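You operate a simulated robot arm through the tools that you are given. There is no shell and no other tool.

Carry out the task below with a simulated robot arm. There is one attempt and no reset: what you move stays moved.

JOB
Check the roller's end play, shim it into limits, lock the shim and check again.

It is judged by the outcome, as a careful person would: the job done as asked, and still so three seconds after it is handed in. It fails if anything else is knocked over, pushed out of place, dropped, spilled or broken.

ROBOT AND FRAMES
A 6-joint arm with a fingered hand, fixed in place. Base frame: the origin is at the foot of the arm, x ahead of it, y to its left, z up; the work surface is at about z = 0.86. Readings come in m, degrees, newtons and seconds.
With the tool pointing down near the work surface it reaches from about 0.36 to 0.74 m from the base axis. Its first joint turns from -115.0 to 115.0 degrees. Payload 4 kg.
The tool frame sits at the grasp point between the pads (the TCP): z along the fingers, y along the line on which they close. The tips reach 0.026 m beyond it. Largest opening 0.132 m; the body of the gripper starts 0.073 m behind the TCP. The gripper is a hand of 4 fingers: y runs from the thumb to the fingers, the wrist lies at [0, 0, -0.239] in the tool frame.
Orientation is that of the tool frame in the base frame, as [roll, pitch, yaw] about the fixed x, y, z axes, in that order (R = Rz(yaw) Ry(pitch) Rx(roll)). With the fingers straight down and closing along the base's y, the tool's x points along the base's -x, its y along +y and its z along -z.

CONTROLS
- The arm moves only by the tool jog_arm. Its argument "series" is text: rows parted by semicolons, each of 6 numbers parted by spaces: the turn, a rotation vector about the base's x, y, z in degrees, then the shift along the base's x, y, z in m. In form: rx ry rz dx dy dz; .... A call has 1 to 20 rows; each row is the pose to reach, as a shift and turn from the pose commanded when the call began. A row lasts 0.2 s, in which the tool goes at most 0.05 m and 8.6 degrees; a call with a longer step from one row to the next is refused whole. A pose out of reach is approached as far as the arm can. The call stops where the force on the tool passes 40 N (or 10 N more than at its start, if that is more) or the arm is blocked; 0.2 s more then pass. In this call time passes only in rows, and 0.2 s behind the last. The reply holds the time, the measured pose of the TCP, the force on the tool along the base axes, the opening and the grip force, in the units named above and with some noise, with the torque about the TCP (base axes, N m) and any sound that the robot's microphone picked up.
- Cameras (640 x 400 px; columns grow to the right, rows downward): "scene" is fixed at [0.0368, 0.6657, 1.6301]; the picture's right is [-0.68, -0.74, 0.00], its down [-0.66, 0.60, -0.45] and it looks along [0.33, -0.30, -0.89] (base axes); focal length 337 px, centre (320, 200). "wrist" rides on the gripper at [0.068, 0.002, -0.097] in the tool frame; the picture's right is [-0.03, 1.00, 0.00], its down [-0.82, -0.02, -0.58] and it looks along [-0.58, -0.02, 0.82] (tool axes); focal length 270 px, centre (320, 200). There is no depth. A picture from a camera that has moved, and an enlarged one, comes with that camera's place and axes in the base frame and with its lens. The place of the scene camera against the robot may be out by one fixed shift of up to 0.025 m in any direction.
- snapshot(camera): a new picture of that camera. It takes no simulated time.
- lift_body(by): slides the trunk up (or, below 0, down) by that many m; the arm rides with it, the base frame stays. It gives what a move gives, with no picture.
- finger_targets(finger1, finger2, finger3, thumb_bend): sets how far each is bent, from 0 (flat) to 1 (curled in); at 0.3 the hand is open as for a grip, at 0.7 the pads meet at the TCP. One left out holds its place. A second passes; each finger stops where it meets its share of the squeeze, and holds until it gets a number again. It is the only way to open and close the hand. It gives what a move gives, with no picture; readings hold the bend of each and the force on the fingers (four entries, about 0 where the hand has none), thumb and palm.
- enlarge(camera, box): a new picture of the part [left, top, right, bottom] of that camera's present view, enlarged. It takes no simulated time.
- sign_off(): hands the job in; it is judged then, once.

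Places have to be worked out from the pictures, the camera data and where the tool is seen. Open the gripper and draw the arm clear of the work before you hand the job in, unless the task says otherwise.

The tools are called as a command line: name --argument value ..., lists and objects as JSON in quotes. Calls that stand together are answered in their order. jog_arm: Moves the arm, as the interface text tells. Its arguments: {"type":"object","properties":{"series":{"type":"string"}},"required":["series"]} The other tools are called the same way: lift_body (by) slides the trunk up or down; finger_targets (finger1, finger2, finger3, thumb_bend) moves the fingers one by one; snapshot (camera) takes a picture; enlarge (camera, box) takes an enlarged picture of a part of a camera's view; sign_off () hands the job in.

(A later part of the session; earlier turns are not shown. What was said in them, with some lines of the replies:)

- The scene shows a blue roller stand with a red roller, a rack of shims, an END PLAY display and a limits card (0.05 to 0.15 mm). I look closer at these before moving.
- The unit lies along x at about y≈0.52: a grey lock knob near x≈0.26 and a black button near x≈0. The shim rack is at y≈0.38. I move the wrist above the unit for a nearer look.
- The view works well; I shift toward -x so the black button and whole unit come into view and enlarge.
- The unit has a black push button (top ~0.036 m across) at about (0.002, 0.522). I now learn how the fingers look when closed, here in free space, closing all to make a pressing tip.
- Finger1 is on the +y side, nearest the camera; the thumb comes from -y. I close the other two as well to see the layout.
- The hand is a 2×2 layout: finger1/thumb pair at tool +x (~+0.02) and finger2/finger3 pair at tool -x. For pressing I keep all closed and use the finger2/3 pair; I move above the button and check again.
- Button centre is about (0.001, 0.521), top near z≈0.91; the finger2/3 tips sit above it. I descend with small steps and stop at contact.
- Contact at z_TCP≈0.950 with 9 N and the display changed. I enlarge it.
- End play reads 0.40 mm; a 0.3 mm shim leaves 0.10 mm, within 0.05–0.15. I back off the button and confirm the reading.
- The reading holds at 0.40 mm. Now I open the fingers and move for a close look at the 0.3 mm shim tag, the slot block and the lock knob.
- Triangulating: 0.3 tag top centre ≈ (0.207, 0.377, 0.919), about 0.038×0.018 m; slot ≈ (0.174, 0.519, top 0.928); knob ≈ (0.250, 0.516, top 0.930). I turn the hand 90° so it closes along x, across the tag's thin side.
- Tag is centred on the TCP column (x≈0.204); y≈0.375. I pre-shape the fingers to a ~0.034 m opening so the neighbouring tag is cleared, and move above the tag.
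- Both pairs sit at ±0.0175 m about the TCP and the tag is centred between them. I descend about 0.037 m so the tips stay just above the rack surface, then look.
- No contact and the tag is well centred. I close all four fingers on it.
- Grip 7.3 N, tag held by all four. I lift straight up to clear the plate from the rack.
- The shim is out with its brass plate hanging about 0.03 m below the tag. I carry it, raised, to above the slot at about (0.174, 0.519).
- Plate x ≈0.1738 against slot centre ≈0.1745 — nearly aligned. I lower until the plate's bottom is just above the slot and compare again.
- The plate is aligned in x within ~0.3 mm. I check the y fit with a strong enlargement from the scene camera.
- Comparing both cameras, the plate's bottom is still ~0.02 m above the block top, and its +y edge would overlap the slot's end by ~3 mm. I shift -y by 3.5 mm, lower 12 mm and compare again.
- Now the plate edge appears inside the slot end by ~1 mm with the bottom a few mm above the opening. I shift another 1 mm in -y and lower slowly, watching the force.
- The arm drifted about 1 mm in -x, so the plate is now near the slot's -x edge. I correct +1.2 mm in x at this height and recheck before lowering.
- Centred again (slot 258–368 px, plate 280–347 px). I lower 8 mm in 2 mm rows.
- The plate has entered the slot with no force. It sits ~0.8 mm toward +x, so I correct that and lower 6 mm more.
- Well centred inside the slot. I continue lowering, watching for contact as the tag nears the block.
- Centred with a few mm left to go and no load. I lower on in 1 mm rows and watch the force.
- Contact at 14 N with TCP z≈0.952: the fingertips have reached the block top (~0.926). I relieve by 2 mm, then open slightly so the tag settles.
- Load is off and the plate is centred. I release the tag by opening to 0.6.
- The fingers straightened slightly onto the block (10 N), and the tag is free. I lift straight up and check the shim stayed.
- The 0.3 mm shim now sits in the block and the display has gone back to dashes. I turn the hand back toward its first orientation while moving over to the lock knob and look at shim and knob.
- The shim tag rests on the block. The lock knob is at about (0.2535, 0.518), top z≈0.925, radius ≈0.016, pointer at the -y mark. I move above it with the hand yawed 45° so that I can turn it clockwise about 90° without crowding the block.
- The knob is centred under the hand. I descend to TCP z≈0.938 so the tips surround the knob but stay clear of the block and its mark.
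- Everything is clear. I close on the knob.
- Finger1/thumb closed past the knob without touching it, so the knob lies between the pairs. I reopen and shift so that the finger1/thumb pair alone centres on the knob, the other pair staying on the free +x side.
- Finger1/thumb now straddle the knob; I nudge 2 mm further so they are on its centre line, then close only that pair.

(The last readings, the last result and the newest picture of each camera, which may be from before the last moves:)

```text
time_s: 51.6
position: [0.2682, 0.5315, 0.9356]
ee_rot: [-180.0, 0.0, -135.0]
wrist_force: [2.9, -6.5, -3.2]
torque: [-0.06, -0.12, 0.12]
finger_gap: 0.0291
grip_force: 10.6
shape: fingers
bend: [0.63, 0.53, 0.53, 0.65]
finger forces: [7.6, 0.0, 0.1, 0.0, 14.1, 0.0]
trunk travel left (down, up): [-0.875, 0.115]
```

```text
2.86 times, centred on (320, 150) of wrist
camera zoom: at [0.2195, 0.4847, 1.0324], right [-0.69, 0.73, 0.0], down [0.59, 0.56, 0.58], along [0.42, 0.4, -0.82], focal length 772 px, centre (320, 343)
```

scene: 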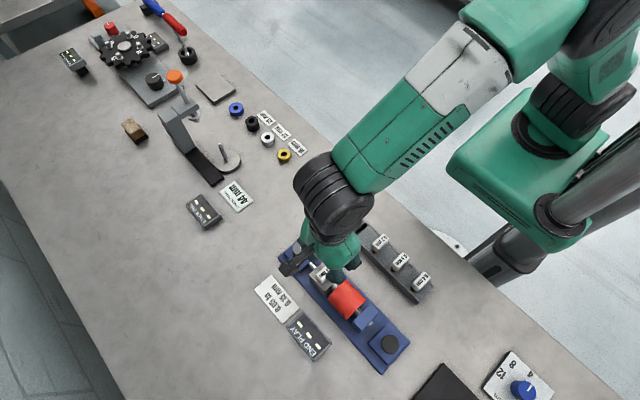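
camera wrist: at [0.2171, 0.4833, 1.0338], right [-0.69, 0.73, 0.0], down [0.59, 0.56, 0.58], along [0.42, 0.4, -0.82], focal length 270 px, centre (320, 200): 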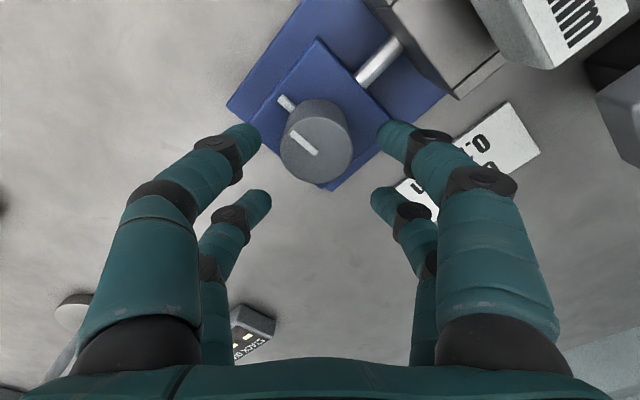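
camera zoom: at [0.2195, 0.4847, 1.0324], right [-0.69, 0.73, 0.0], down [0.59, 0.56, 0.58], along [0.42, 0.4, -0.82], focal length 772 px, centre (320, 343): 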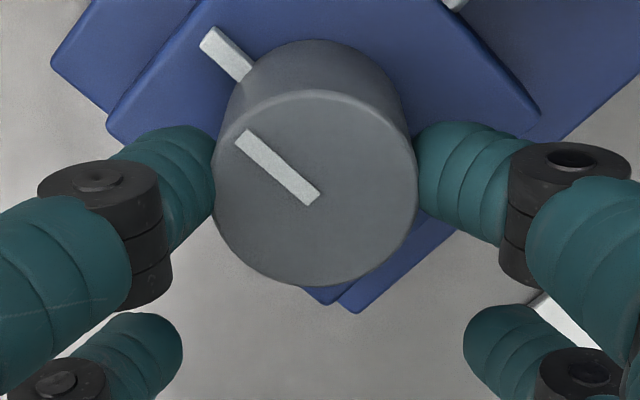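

Firm hold on the knob (pair gap 0.029). I turn clockwise 24° about the knob's axis first and read the torque.

jog_arm --series "0 0 -4 0.00096 -0.00102 0; 0 0 -8 0.00184 -0.00211 0; 0 0 -12 0.00264 -0.00326 0; 0 0 -16 0.00336 -0.00446 0; 0 0 -20 0.004 -0.0057 0; 0 0 -24 0.00455 -0.007 0; 0 0 -24 0.00455 -0.007 0"

snapshot --camera "wrist"

enlarge --camera "wrist" --box '[220, 80, 420, 220]'

```text
time_s: 53.2
position: [0.2745, 0.5274, 0.9373]
ee_rot: [179.9, 0.0, -159.0]
wrist_force: [11.5, -0.7, -2.8]
torque: [0.08, -0.27, 0.38]
finger_gap: 0.0289
grip_force: 11.8
shape: fingers
bend: [0.64, 0.53, 0.53, 0.64]
finger forces: [8.2, 0.0, 0.0, 0.0, 15.4, 0.0]
trunk travel left (down, up): [-0.875, 0.115]
```

```text
taken
camera wrist: at [0.2104, 0.5042, 1.033], right [-0.33, 0.94, 0.0], down [0.77, 0.27, 0.58], along [0.54, 0.19, -0.82], focal length 270 px, centre (320, 200)
```

wrist: 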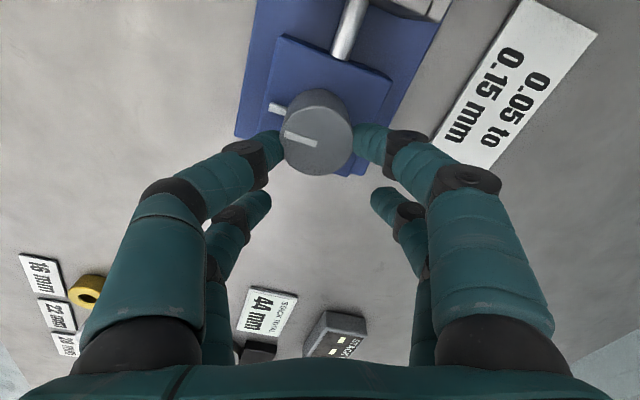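

```text
2.86 times, centred on (320, 150) of wrist
camera zoom: at [0.2104, 0.5042, 1.033], right [-0.33, 0.94, 0.0], down [0.77, 0.27, 0.58], along [0.54, 0.19, -0.82], focal length 772 px, centre (320, 343)
```

zoom: 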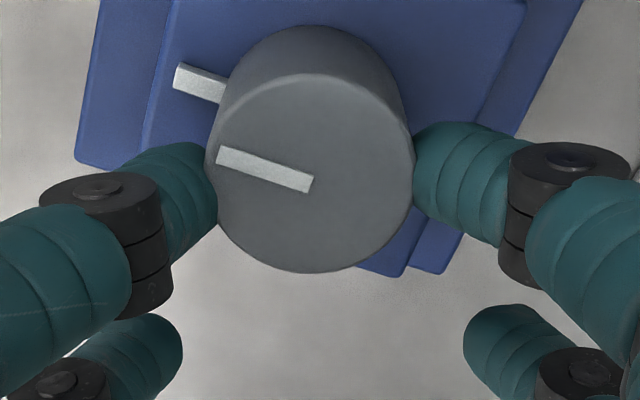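

The pointer still aims at the mark, so the fingers slipped round: clockwise seems stopped (torque 0.38 N m). I try counter-clockwise.

jog_arm --series "0 0 4 -0.00055 0.00129 0; 0 0 8 -0.00118 0.00253 0; 0 0 12 -0.00191 0.00373 0; 0 0 16 -0.00271 0.00488 0; 0 0 20 -0.00359 0.00596 0; 0 0 24 -0.00455 0.00698 0; 0 0 24 -0.00455 0.00698 0"

enlarge --camera "wrist" --box '[220, 80, 420, 220]'

```text
time_s: 54.8
position: [0.2682, 0.533, 0.9357]
ee_rot: [-180.0, -0.1, -135.0]
wrist_force: [7.3, 0.4, -1.4]
torque: [0.06, -0.15, 0.06]
finger_gap: 0.0287
grip_force: 10.9
shape: fingers
bend: [0.64, 0.53, 0.53, 0.64]
finger forces: [8.4, 0.0, 0.1, 0.0, 13.6, 0.1]
trunk travel left (down, up): [-0.875, 0.115]
```

```text
2.86 times, centred on (320, 150) of wrist
camera zoom: at [0.2203, 0.4861, 1.0328], right [-0.69, 0.72, 0.0], down [0.59, 0.56, 0.58], along [0.42, 0.4, -0.82], focal length 772 px, centre (320, 343)
```

zoom: 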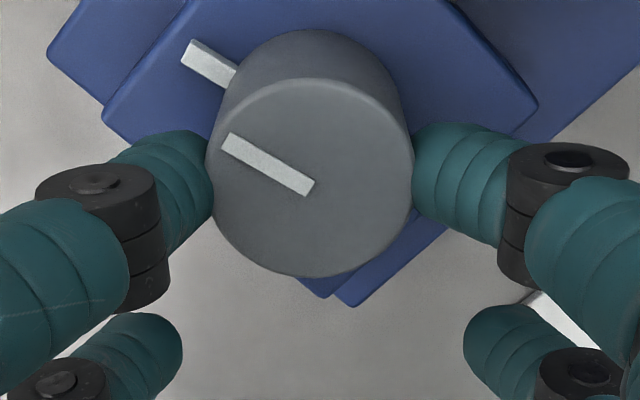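

The stub turned together with the pointer line (net ~9° counter-clockwise), so it is part of the knob: it moves counter-clockwise with some slip. I continue 16° more that way to confirm.

jog_arm --series "0 0 4 -0.00102 0.00096 0; 0 0 8 -0.00211 0.00184 0; 0 0 12 -0.00326 0.00264 0; 0 0 16 -0.00446 0.00336 0; 0 0 16 -0.00446 0.00336 0"

enlarge --camera "wrist" --box '[220, 80, 420, 220]'

snapshot --camera "wrist"

```text
time_s: 56.0
position: [0.2643, 0.5372, 0.9361]
ee_rot: [180.0, 0.0, -119.0]
wrist_force: [7.2, -4.1, 0.8]
torque: [-0.13, -0.19, 0.15]
finger_gap: 0.0289
grip_force: 11.4
shape: fingers
bend: [0.65, 0.53, 0.53, 0.64]
finger forces: [7.1, 0.0, 0.0, 0.0, 15.8, 0.0]
trunk travel left (down, up): [-0.875, 0.115]
```

```text
2.86 times, centred on (320, 150) of wrist
camera zoom: at [0.2305, 0.4782, 1.0326], right [-0.86, 0.51, 0.0], down [0.41, 0.7, 0.58], along [0.29, 0.5, -0.82], focal length 772 px, centre (320, 343)
```

zoom: 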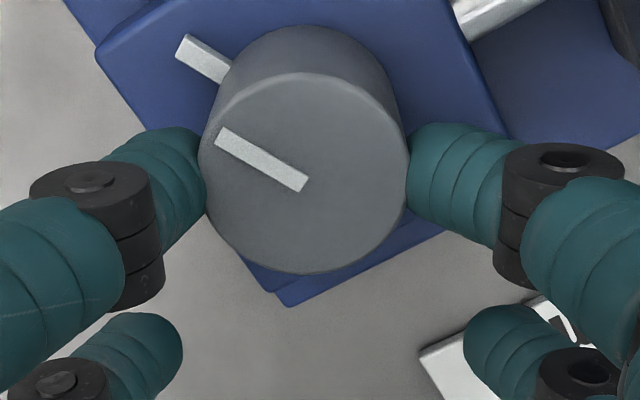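

```text
taken
camera wrist: at [0.2305, 0.4782, 1.0326], right [-0.86, 0.51, 0.0], down [0.41, 0.7, 0.58], along [0.29, 0.5, -0.82], focal length 270 px, centre (320, 200)
```

wrist: 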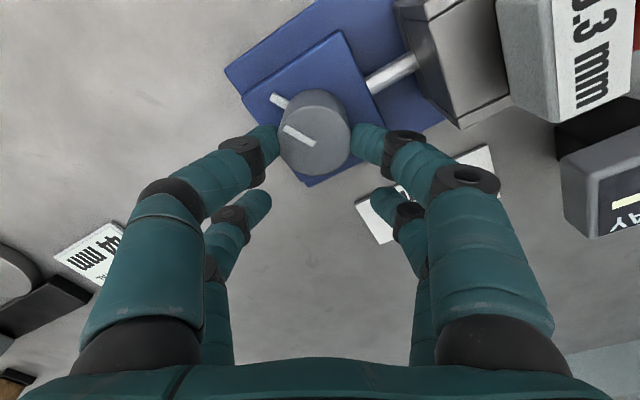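

The knob followed fully this time (16°), so counter-clockwise is the turning direction, now ~25° from start. I release, go up, re-grip from the other side (yaw 135°) to gain turning range.

finger_targets --finger1 0.53 --thumb_bend 0.53

jog_arm --series "0 0 0 0 0 0.03; 0 0 0 0 0 0.06; 0 0 -8.2 0.0004 -0.0025 0.06; 0 0 -16.4 0.0008 -0.005 0.06; 0 0 -24.6 0.0012 -0.0075 0.06; 0 0 -32.8 0.0016 -0.01 0.06; 0 0 -41 0.002 -0.0125 0.06; 0 0 -49.2 0.0024 -0.015 0.06; 0 0 -57.4 0.0028 -0.0175 0.06; 0 0 -65.6 0.0032 -0.02 0.06; 0 0 -73.8 0.0036 -0.0225 0.06; 0 0 -82 0.004 -0.025 0.06; 0 0 -90.2 0.0044 -0.0275 0.06; 0 0 -98.4 0.0048 -0.03 0.06; 0 0 -106 0.0052 -0.0322 0.06; 0 0 -106 0.0052 -0.0322 0.06"

snapshot --camera "wrist"

enlarge --camera "wrist" --box '[240, 60, 400, 180]'

enlarge --camera "scene" --box '[260, 200, 360, 290]'

```text
time_s: 57.0
position: [0.2641, 0.5373, 0.9355]
ee_rot: [-180.0, 0.0, -118.9]
wrist_force: [-0.1, 0.3, 0.4]
torque: [-0.02, 0.02, 0.02]
finger_gap: 0.055
grip_force: 0.0
shape: fingers
bend: [0.53, 0.53, 0.53, 0.53]
finger forces: [0.0, 0.0, 0.0, 0.0, 0.0, 0.1]
trunk travel left (down, up): [-0.875, 0.115]
```

```text
time_s: 60.4
position: [0.2678, 0.5057, 0.9952]
ee_rot: [-179.9, 0.0, 134.9]
wrist_force: [-0.4, -0.6, 0.0]
torque: [-0.01, -0.03, -0.02]
finger_gap: 0.0552
grip_force: 0.1
shape: fingers
bend: [0.53, 0.53, 0.53, 0.53]
finger forces: [0.1, 0.1, 0.1, 0.0, 0.0, 0.0]
trunk travel left (down, up): [-0.875, 0.115]
```

```text
taken
camera wrist: at [0.222, 0.5548, 1.0926], right [0.73, 0.69, 0.0], down [0.56, -0.59, 0.58], along [0.4, -0.42, -0.82], focal length 270 px, centre (320, 200)
```

wrist: 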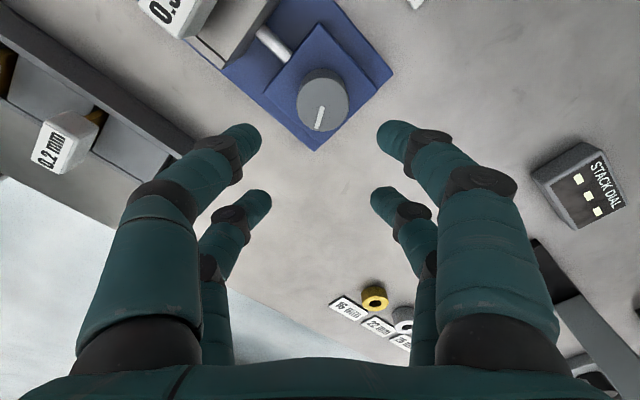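

```text
3.33 times, centred on (320, 120) of wrist
camera zoom: at [0.222, 0.5548, 1.0926], right [0.73, 0.69, 0.0], down [0.56, -0.59, 0.58], along [0.4, -0.42, -0.82], focal length 901 px, centre (320, 467)
```

zoom: 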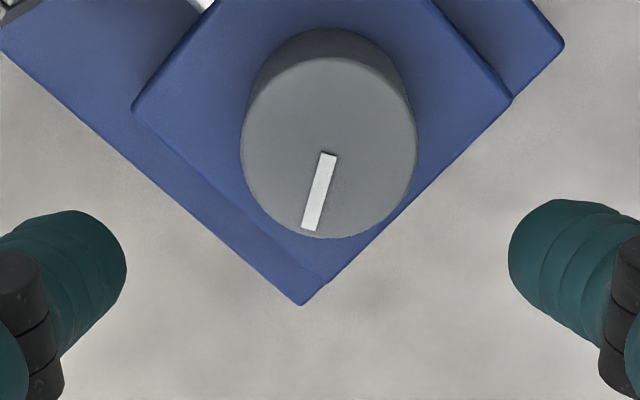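

```text
4.44 times, centred on (310, 245) of scene
camera zoom: at [0.0368, 0.6657, 1.6301], right [-0.68, -0.74, 0.0], down [-0.66, 0.6, -0.45], along [0.33, -0.3, -0.89], focal length 1498 px, centre (364, 0)
```

zoom: 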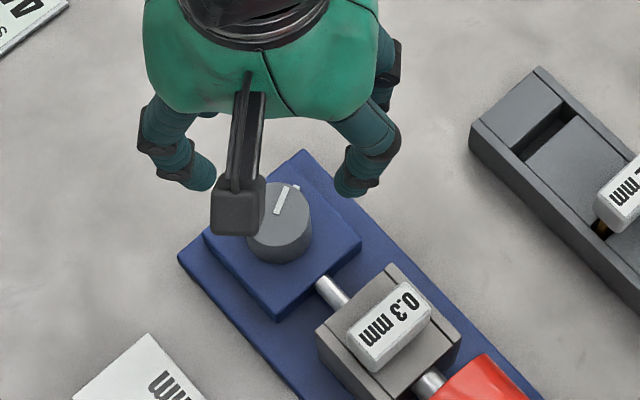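

The pointer is now 25° counter-clockwise of its start. Knob centre refined to (0.2555, 0.520). I descend to the knob again at yaw 135° and grip with finger1/thumb.

jog_arm --series "0 0 0 0.002 0 -0.02; 0 0 0 0.002 0 -0.04; 0 0 0 0.002 0 -0.052; 0 0 0 0.002 0 -0.059; 0 0 0 0.002 0 -0.059"

finger_targets --finger1 0.75 --thumb_bend 0.75

enlarge --camera "wrist" --box '[220, 80, 420, 220]'

```text
time_s: 61.6
position: [0.2708, 0.5057, 0.9365]
ee_rot: [180.0, 0.1, 135.1]
wrist_force: [0.5, -1.1, -0.5]
torque: [0.01, -0.03, -0.04]
finger_gap: 0.055
grip_force: 0.1
shape: fingers
bend: [0.53, 0.53, 0.53, 0.53]
finger forces: [0.0, 0.0, 0.0, 0.0, 0.1, 0.0]
trunk travel left (down, up): [-0.875, 0.115]
```

```text
time_s: 62.6
position: [0.2702, 0.5051, 0.9367]
ee_rot: [-179.9, 0.0, 134.9]
wrist_force: [-5.3, -5.0, -4.6]
torque: [-0.1, 0.01, 0.1]
finger_gap: 0.029
grip_force: 11.9
shape: fingers
bend: [0.61, 0.53, 0.53, 0.66]
finger forces: [8.6, 0.0, 0.1, 0.0, 15.6, 0.0]
trunk travel left (down, up): [-0.875, 0.115]
```

```text
2.86 times, centred on (320, 150) of wrist
camera zoom: at [0.2236, 0.5542, 1.0327], right [0.73, 0.69, 0.0], down [0.56, -0.59, 0.58], along [0.4, -0.42, -0.82], focal length 772 px, centre (320, 343)
```

zoom: 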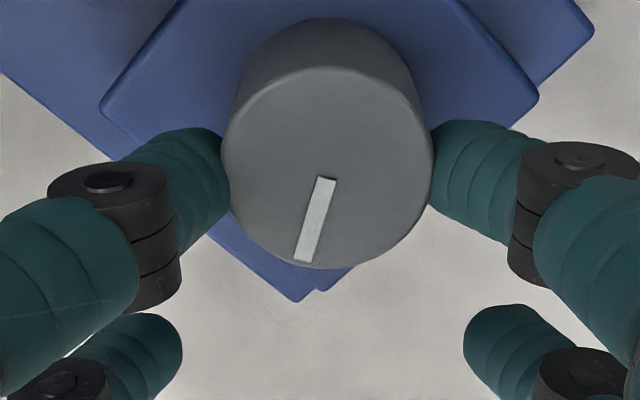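

Grip is good with a slight side load; I turn counter-clockwise 40° about the knob axis (with ~1 mm centring correction).

jog_arm --series "0 0 0 0.0008 0.0008 0; 0 0 4 0.0018 0.0018 0; 0 0 8 0.0027 0.003 0; 0 0 12 0.0035 0.0041 0; 0 0 16 0.0042 0.0054 0; 0 0 20 0.0049 0.0066 0; 0 0 24 0.0054 0.0079 0; 0 0 28 0.0059 0.0093 0; 0 0 32 0.0063 0.0107 0; 0 0 36 0.0065 0.0121 0; 0 0 40 0.0067 0.0135 0; 0 0 40 0.0067 0.0135 0"

enlarge --camera "wrist" --box '[220, 80, 420, 220]'

```text
time_s: 65.2
position: [0.2765, 0.5176, 0.9377]
ee_rot: [-180.0, 0.0, 175.0]
wrist_force: [0.7, -9.8, -12.1]
torque: [-0.15, -0.22, 0.17]
finger_gap: 0.0292
grip_force: 11.8
shape: fingers
bend: [0.61, 0.53, 0.53, 0.65]
finger forces: [7.4, 0.0, 0.1, 0.1, 16.2, 0.1]
trunk travel left (down, up): [-0.875, 0.115]
```

```text
2.86 times, centred on (320, 150) of wrist
camera zoom: at [0.2094, 0.5253, 1.0339], right [0.11, 0.99, 0.0], down [0.81, -0.09, 0.58], along [0.57, -0.07, -0.82], focal length 772 px, centre (320, 343)
```

zoom: 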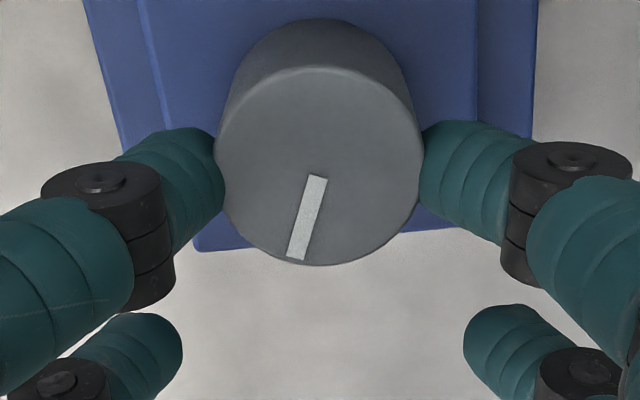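

The knob followed fully (now ~65°). I ease down 1 mm to relieve the vertical load and turn another 40°.

jog_arm --series "0 0 4 0.0001 0.0014 -0.001; 0 0 8 0.0001 0.0029 -0.001; 0 0 12 -0.0001 0.0043 -0.001; 0 0 16 -0.0003 0.0057 -0.001; 0 0 20 -0.0006 0.0071 -0.001; 0 0 24 -0.001 0.0085 -0.001; 0 0 28 -0.0015 0.0098 -0.001; 0 0 32 -0.0021 0.0111 -0.001; 0 0 36 -0.0028 0.0123 -0.001; 0 0 40 -0.0036 0.0135 -0.001; 0 0 40 -0.0036 0.0135 -0.001"

enlarge --camera "wrist" --box '[220, 80, 420, 220]'

enlarge --camera "scene" --box '[260, 200, 360, 290]'

```text
time_s: 67.6
position: [0.2738, 0.5317, 0.9369]
ee_rot: [180.0, 0.0, -144.9]
wrist_force: [0.4, -11.4, 0.0]
torque: [-0.19, 0.02, -0.12]
finger_gap: 0.0287
grip_force: 12.3
shape: fingers
bend: [0.61, 0.53, 0.53, 0.65]
finger forces: [8.5, 0.0, 0.1, 0.0, 16.6, 0.0]
trunk travel left (down, up): [-0.875, 0.115]
```

```text
2.86 times, centred on (320, 150) of wrist
camera zoom: at [0.2173, 0.4935, 1.0328], right [-0.55, 0.83, 0.0], down [0.68, 0.45, 0.58], along [0.48, 0.32, -0.82], focal length 772 px, centre (320, 343)
```

zoom: 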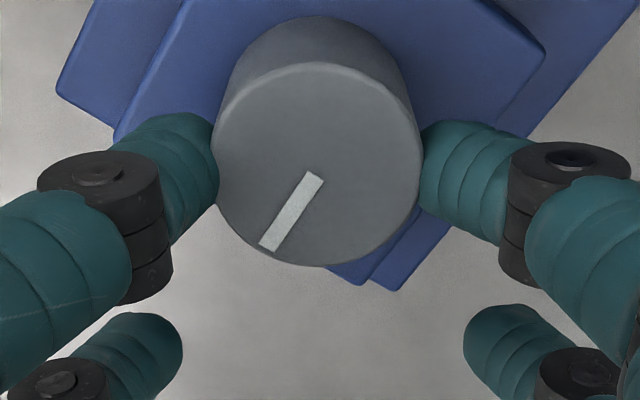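

```text
4.44 times, centred on (310, 245) of scene
camera zoom: at [0.0368, 0.6657, 1.6301], right [-0.68, -0.74, 0.0], down [-0.66, 0.6, -0.45], along [0.33, -0.3, -0.89], focal length 1498 px, centre (364, 0)
```

zoom: 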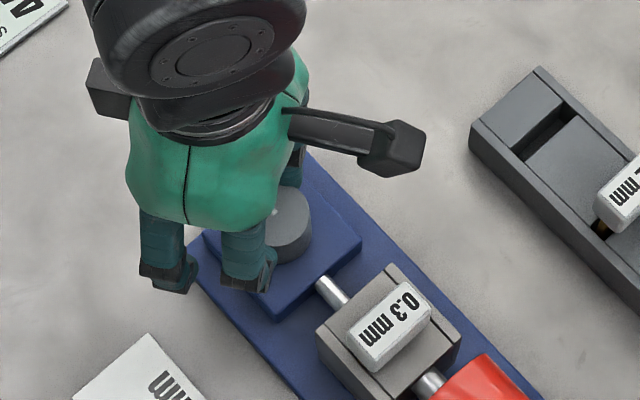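

The pointer now aims along +x (~90° from start) and the fingers slipped over the last ~17°, so it has reached its end stop. I add 12° more to confirm it is firmly against the stop.

jog_arm --series "0 0 6 -0.0013 0.0017 0; 0 0 12 -0.0028 0.0032 0; 0 0 12 -0.0028 0.0032 0"

enlarge --camera "wrist" --box '[220, 80, 420, 220]'

```text
time_s: 68.4
position: [0.2719, 0.535, 0.9375]
ee_rot: [180.0, 0.0, -133.0]
wrist_force: [0.0, -11.9, 0.1]
torque: [-0.27, 0.0, -0.29]
finger_gap: 0.0289
grip_force: 15.4
shape: fingers
bend: [0.61, 0.53, 0.53, 0.65]
finger forces: [10.4, 0.1, 0.0, 0.0, 20.4, 0.1]
trunk travel left (down, up): [-0.875, 0.115]
```

```text
2.86 times, centred on (320, 150) of wrist
camera zoom: at [0.2237, 0.4857, 1.0328], right [-0.71, 0.7, 0.0], down [0.57, 0.58, 0.58], along [0.4, 0.41, -0.82], focal length 772 px, centre (320, 343)
```

zoom: 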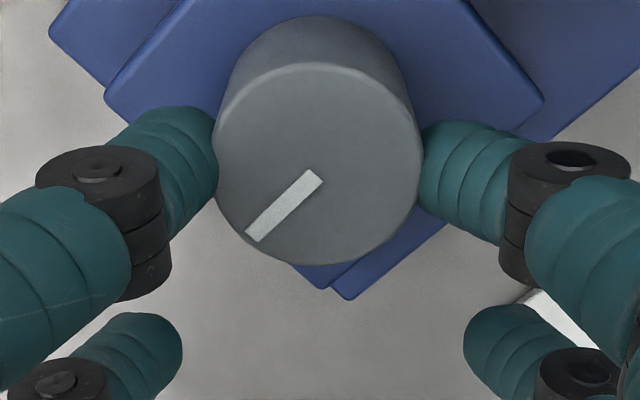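

It holds at ~90° with the reaction torque reversed: the lock is at its stop. I release the knob, rise, and look at knob and shim.

finger_targets --finger1 0.5 --thumb_bend 0.5

jog_arm --series "0 0 0 0 0 0.02; 0 0 0 0 0 0.05; 0 0 0 0 0 0.09; 0 0 -8 0 0 0.13; 0 0 -16 -0.02 0 0.15; 0 0 -24 -0.05 0 0.15; 0 0 -32 -0.09 0 0.15; 0 0 -40 -0.12 0 0.15; 0 0 -47 -0.14 -0.005 0.15; 0 0 -47 -0.14 -0.01 0.15"

snapshot --camera "wrist"

enlarge --camera "wrist" --box '[260, 90, 420, 210]'

enlarge --camera "scene" --box '[260, 220, 360, 310]'

```text
time_s: 69.4
position: [0.271, 0.5367, 0.9364]
ee_rot: [-180.0, 0.0, -132.9]
wrist_force: [-0.5, 0.6, 0.2]
torque: [-0.02, 0.01, 0.03]
finger_gap: 0.0649
grip_force: 0.1
shape: fingers
bend: [0.5, 0.53, 0.53, 0.5]
finger forces: [0.1, 0.0, 0.0, 0.1, 0.0, 0.0]
trunk travel left (down, up): [-0.875, 0.115]
```

```text
time_s: 71.6
position: [0.1314, 0.5264, 1.0843]
ee_rot: [180.0, 0.1, 179.9]
wrist_force: [-0.6, -0.3, -0.4]
torque: [-0.01, -0.03, 0.0]
finger_gap: 0.0654
grip_force: 0.0
shape: fingers
bend: [0.5, 0.53, 0.53, 0.5]
finger forces: [0.1, 0.0, 0.0, 0.1, 0.1, 0.0]
trunk travel left (down, up): [-0.875, 0.115]
```

```text
taken
camera wrist: at [0.0633, 0.5279, 1.1811], right [0.03, 1.0, 0.0], down [0.82, -0.02, 0.58], along [0.58, -0.02, -0.82], focal length 270 px, centre (320, 200)
```

wrist: 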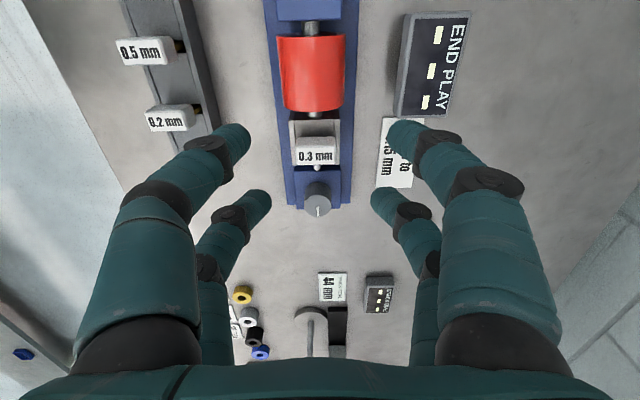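

```text
3.33 times, centred on (340, 150) of wrist
camera zoom: at [0.0633, 0.5279, 1.1811], right [0.03, 1.0, 0.0], down [0.82, -0.02, 0.58], along [0.58, -0.02, -0.82], focal length 901 px, centre (253, 367)
```

zoom: 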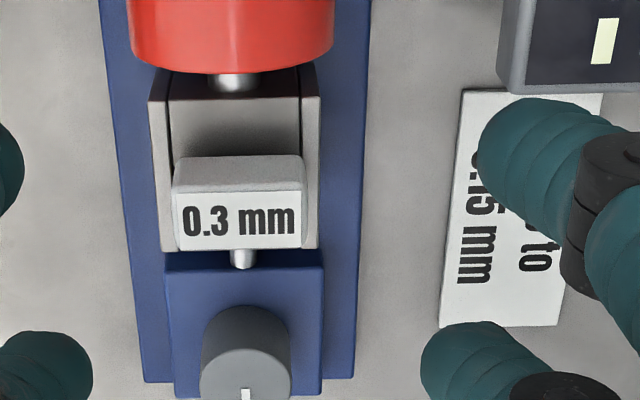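

```text
4.44 times, centred on (310, 265) of scene
camera zoom: at [0.0368, 0.6657, 1.6301], right [-0.68, -0.74, 0.0], down [-0.66, 0.6, -0.45], along [0.33, -0.3, -0.89], focal length 1498 px, centre (364, -89)
```

zoom: 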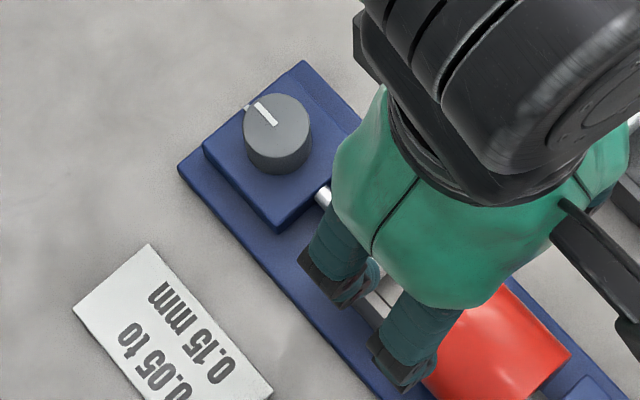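

The knob points to +x (90° turned) and the shim is in place. I close the fingers, go back over the button and press again for the check.

finger_targets --finger1 0.7 --finger2 0.7 --finger3 0.7 --thumb_bend 0.7

jog_arm --series "0 0 0 -0.04 -0.002 0; 0 0 0 -0.08 -0.004 0; 0 0 0 -0.12 -0.0055 0; 0 0 0 -0.151 -0.0055 -0.02; 0 0 0 -0.151 -0.0055 -0.05; 0 0 0 -0.151 -0.0055 -0.075; 0 0 0 -0.151 -0.0055 -0.095; 0 0 0 -0.151 -0.0055 -0.105; 0 0 0 -0.151 -0.0055 -0.11; 0 0 0 -0.151 -0.0055 -0.11"

snapshot --camera "wrist"

```text
time_s: 72.6
position: [0.1318, 0.5268, 1.0844]
ee_rot: [179.9, 0.0, 180.0]
wrist_force: [-0.3, -0.5, 0.1]
torque: [0.0, -0.01, -0.01]
finger_gap: 0.0017
grip_force: 0.1
shape: fingers
bend: [0.7, 0.7, 0.7, 0.7]
finger forces: [0.0, 0.0, 0.0, 0.1, 0.0, 0.0]
trunk travel left (down, up): [-0.875, 0.115]
```

```text
time_s: 74.8
position: [-0.0198, 0.5197, 0.9761]
ee_rot: [-180.0, 0.0, -180.0]
wrist_force: [-0.2, 0.1, 0.2]
torque: [-0.04, 0.01, 0.03]
finger_gap: 0.0015
grip_force: 0.1
shape: fingers
bend: [0.7, 0.7, 0.7, 0.7]
finger forces: [0.0, 0.0, 0.0, 0.1, 0.0, 0.0]
trunk travel left (down, up): [-0.875, 0.115]
```

```text
taken
camera wrist: at [-0.0877, 0.5212, 1.0722], right [0.03, 1.0, 0.0], down [0.82, -0.02, 0.58], along [0.58, -0.02, -0.82], focal length 270 px, centre (320, 200)
```

wrist: 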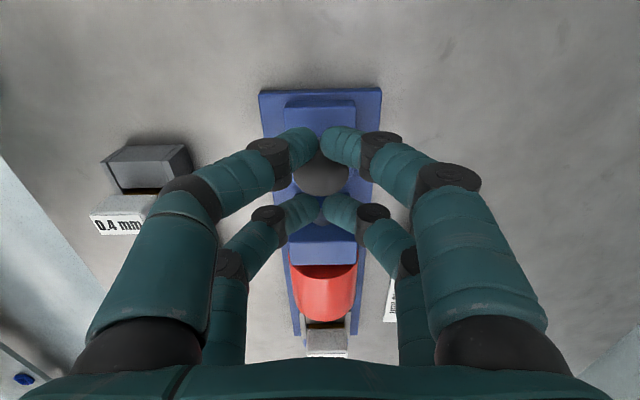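

Same spot as the first press. I lower slowly onto the button.

jog_arm --series "0 0 0 0 0 -0.01; 0 0 0 0 0 -0.017; 0 0 0 0 0 -0.021; 0 0 0 0 0 -0.024; 0 0 0 0 0 -0.027; 0 0 0 0 0 -0.027"

enlarge --camera "scene" --box '[270, 270, 350, 370]'

```text
time_s: 76.3
position: [-0.0207, 0.5204, 0.9544]
ee_rot: [179.3, -0.1, -179.9]
wrist_force: [0.1, -3.3, 23.6]
torque: [-0.15, -0.48, -0.09]
finger_gap: 0.0014
grip_force: 13.4
shape: fingers
bend: [0.7, 0.72, 0.72, 0.7]
finger forces: [0.0, 9.9, 16.8, 0.0, 0.1, 0.1]
trunk travel left (down, up): [-0.875, 0.115]
stopped in row 6: the force on the tool passed its limit at 40 N (the readings are from after the stop); the commanded pose is now the measured one
```

```text
4.00 times, centred on (310, 320) of scene
camera zoom: at [0.0368, 0.6657, 1.6301], right [-0.68, -0.74, 0.0], down [-0.66, 0.6, -0.45], along [0.33, -0.3, -0.89], focal length 1349 px, centre (360, -280)
```

zoom: 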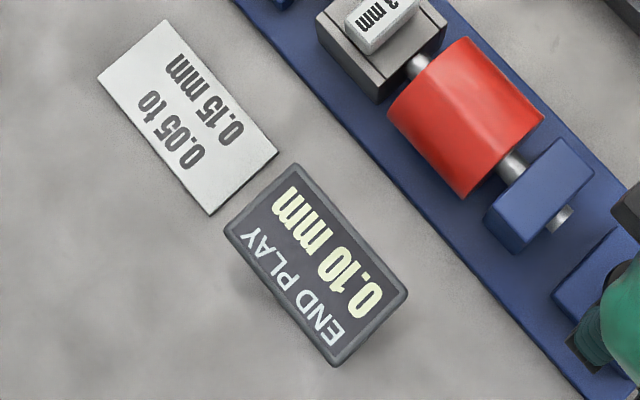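

The display reads 0.10 mm, within 0.05–0.15 mm. I lift off the button, draw the arm clear and open the hand.

jog_arm --series "0 0 0 0 0 0.01; 0 0 0 0 0 0.03; 0 0 0 0 0 0.06; 0 0 0 0 0 0.1; 0 0 0 0 -0.01 0.14; 0 0 0 0.01 -0.04 0.18; 0 0 0 0.03 -0.08 0.2; 0 0 0 0.06 -0.11 0.22; 0 0 0 0.09 -0.14 0.24; 0 0 0 0.12 -0.16 0.26; 0 0 0 0.15 -0.17 0.28; 0 0 0 0.17 -0.17 0.29; 0 0 0 0.17 -0.17 0.29"

finger_targets --finger1 0.3 --finger2 0.3 --finger3 0.3 --thumb_bend 0.3

snapshot --camera "scene"

enlarge --camera "scene" --box '[255, 210, 445, 380]'

snapshot --camera "wrist"

```text
refused: row 6 steps farther than a row can; nothing moved
```

```text
time_s: 77.3
position: [-0.0199, 0.5218, 0.9502]
ee_rot: [179.6, -0.1, 179.9]
wrist_force: [-0.3, -0.9, -0.6]
torque: [0.01, 0.03, 0.01]
finger_gap: 0.1323
grip_force: 0.1
shape: fingers
bend: [0.3, 0.3, 0.3, 0.3]
finger forces: [0.0, 0.0, 0.1, 0.0, 0.0, 0.0]
trunk travel left (down, up): [-0.875, 0.115]
```

```text
taken
```

scene: 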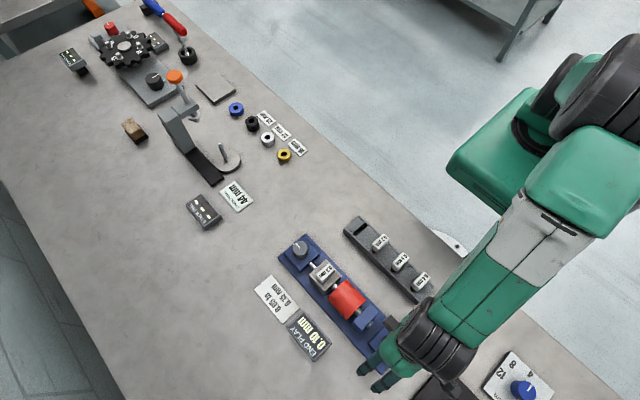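

```text
2.35 times, centred on (350, 295) of scene
camera zoom: at [0.0368, 0.6657, 1.6301], right [-0.68, -0.74, 0.0], down [-0.66, 0.6, -0.45], along [0.33, -0.3, -0.89], focal length 793 px, centre (249, -24)
```

zoom: 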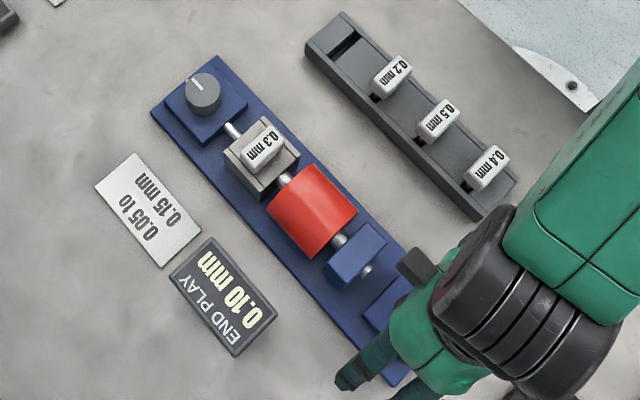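

```text
taken
camera wrist: at [-0.0881, 0.5223, 1.0474], right [0.03, 1.0, 0.01], down [0.82, -0.02, 0.58], along [0.58, -0.01, -0.82], focal length 270 px, centre (320, 200)
```

wrist: 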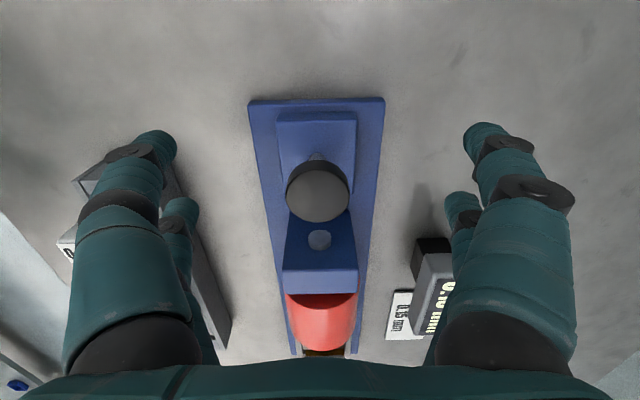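

The retreat row was too long, so only the hand opened, touching nothing; the display still shows 0.10 mm. I now rise straight up and then draw back in shorter steps.

jog_arm --series "0 0 0 0 0 0.01; 0 0 0 0 0 0.03; 0 0 0 0 0 0.06; 0 0 0 0 0 0.1; 0 0 0 0 -0.005 0.14; 0 0 0 0.01 -0.02 0.175; 0 0 0 0.03 -0.04 0.205; 0 0 0 0.055 -0.06 0.23; 0 0 0 0.08 -0.085 0.25; 0 0 0 0.105 -0.11 0.265; 0 0 0 0.13 -0.135 0.28; 0 0 0 0.155 -0.155 0.29; 0 0 0 0.175 -0.165 0.3; 0 0 0 0.175 -0.165 0.3"

snapshot --camera "scene"

enlarge --camera "scene" --box '[255, 210, 445, 380]'

snapshot --camera "wrist"

```text
time_s: 80.3
position: [0.1547, 0.3591, 1.2504]
ee_rot: [179.7, -0.1, 179.9]
wrist_force: [1.1, -0.1, 0.0]
torque: [-0.04, -0.01, 0.03]
finger_gap: 0.1326
grip_force: 0.0
shape: fingers
bend: [0.3, 0.3, 0.3, 0.3]
finger forces: [0.0, 0.0, 0.1, 0.0, 0.1, 0.0]
trunk travel left (down, up): [-0.875, 0.115]
```

```text
taken
```

scene: 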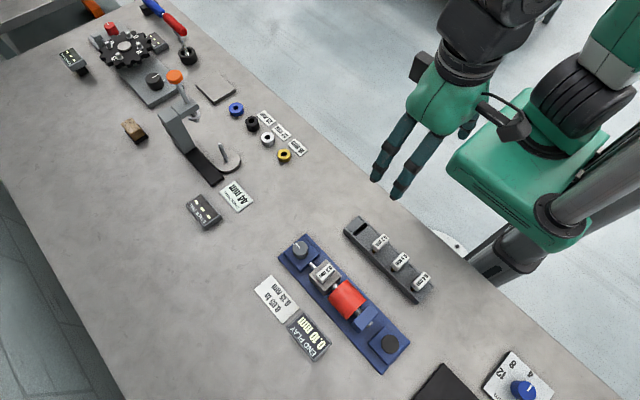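

```text
2.35 times, centred on (350, 295) of scene
camera zoom: at [0.0368, 0.6657, 1.6301], right [-0.68, -0.74, 0.0], down [-0.66, 0.6, -0.45], along [0.33, -0.3, -0.89], focal length 793 px, centre (249, -24)
```

zoom: 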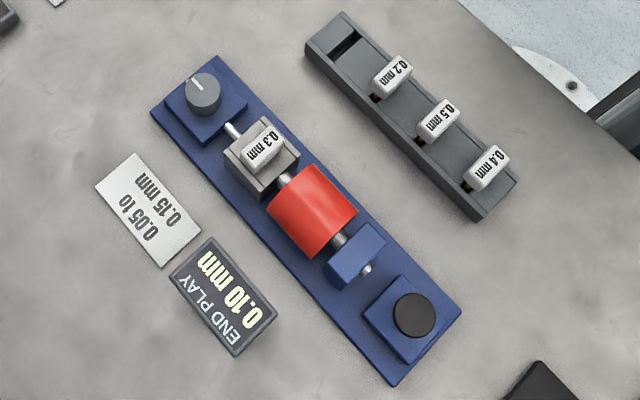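

```text
taken
camera wrist: at [0.087, 0.3595, 1.3472], right [0.03, 1.0, 0.01], down [0.82, -0.02, 0.58], along [0.58, -0.01, -0.82], focal length 270 px, centre (320, 200)
```

wrist: 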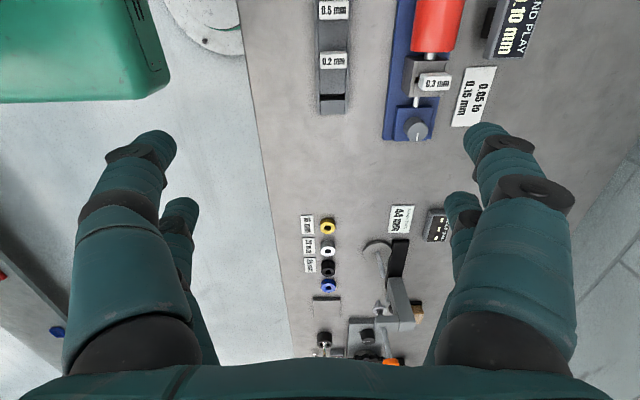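

The unit reads 0.10 mm, the shim is seated and all other items stand as before. One last close look at the lock and shim before handing in.

enlarge --camera "scene" --box '[270, 225, 370, 300]'

enlarge --camera "wrist" --box '[370, 40, 470, 150]'

```text
5.33 times, centred on (320, 262) of scene
camera zoom: at [0.0368, 0.6657, 1.6301], right [-0.68, -0.74, 0.0], down [-0.66, 0.6, -0.45], along [0.33, -0.3, -0.89], focal length 1798 px, centre (320, -133)
```

zoom: 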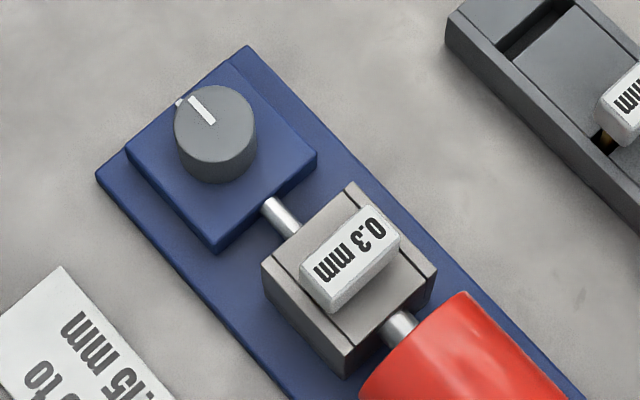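

```text
3.64 times, centred on (420, 95) of wrist
camera zoom: at [0.087, 0.3595, 1.3472], right [0.03, 1.0, 0.01], down [0.82, -0.02, 0.58], along [0.58, -0.01, -0.82], focal length 983 px, centre (-44, 582)
```

zoom: 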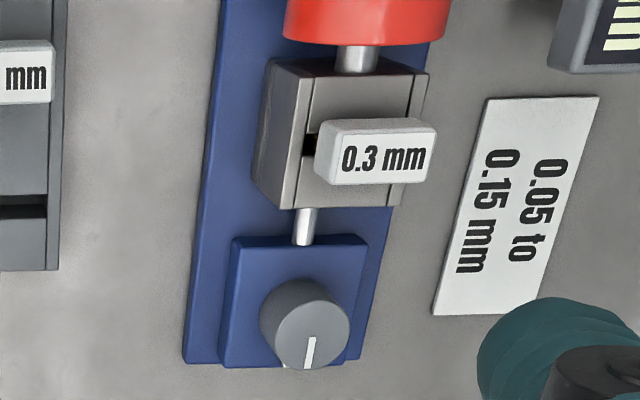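

The initial end play was 0.40 mm. The 0.3 mm shim is in the slot, the lock knob is turned 90° to its stop, and the recheck reads 0.10 mm. The hand is open and clear, so I hand in the job.

sign_off

```text
The job is handed in.
```

The roller's end play is now within limits. It measured 0.40 mm at first and 0.10 mm on the recheck, against the 0.05–0.15 mm limits.

- **Shim:** I fitted the 0.3 mm shim, and its tag sits on top of the block.
- **Lock:** I turned the lock knob about 90° counter-clockwise until it stopped; it would not turn clockwise from where it started. Nothing on the unit marks which end is locked. I took this as the locked position because it was the only way the knob would turn.
- **Recheck:** The second button press briefly passed the arm's 40 N limit, and the arm stopped itself. The display showed 0.10 mm and still did after I drew the arm clear.

The hand is open, the arm is clear of the work, and nothing else on the table was moved. The 0.2, 0.4 and 0.5 mm shims are still in the rack.
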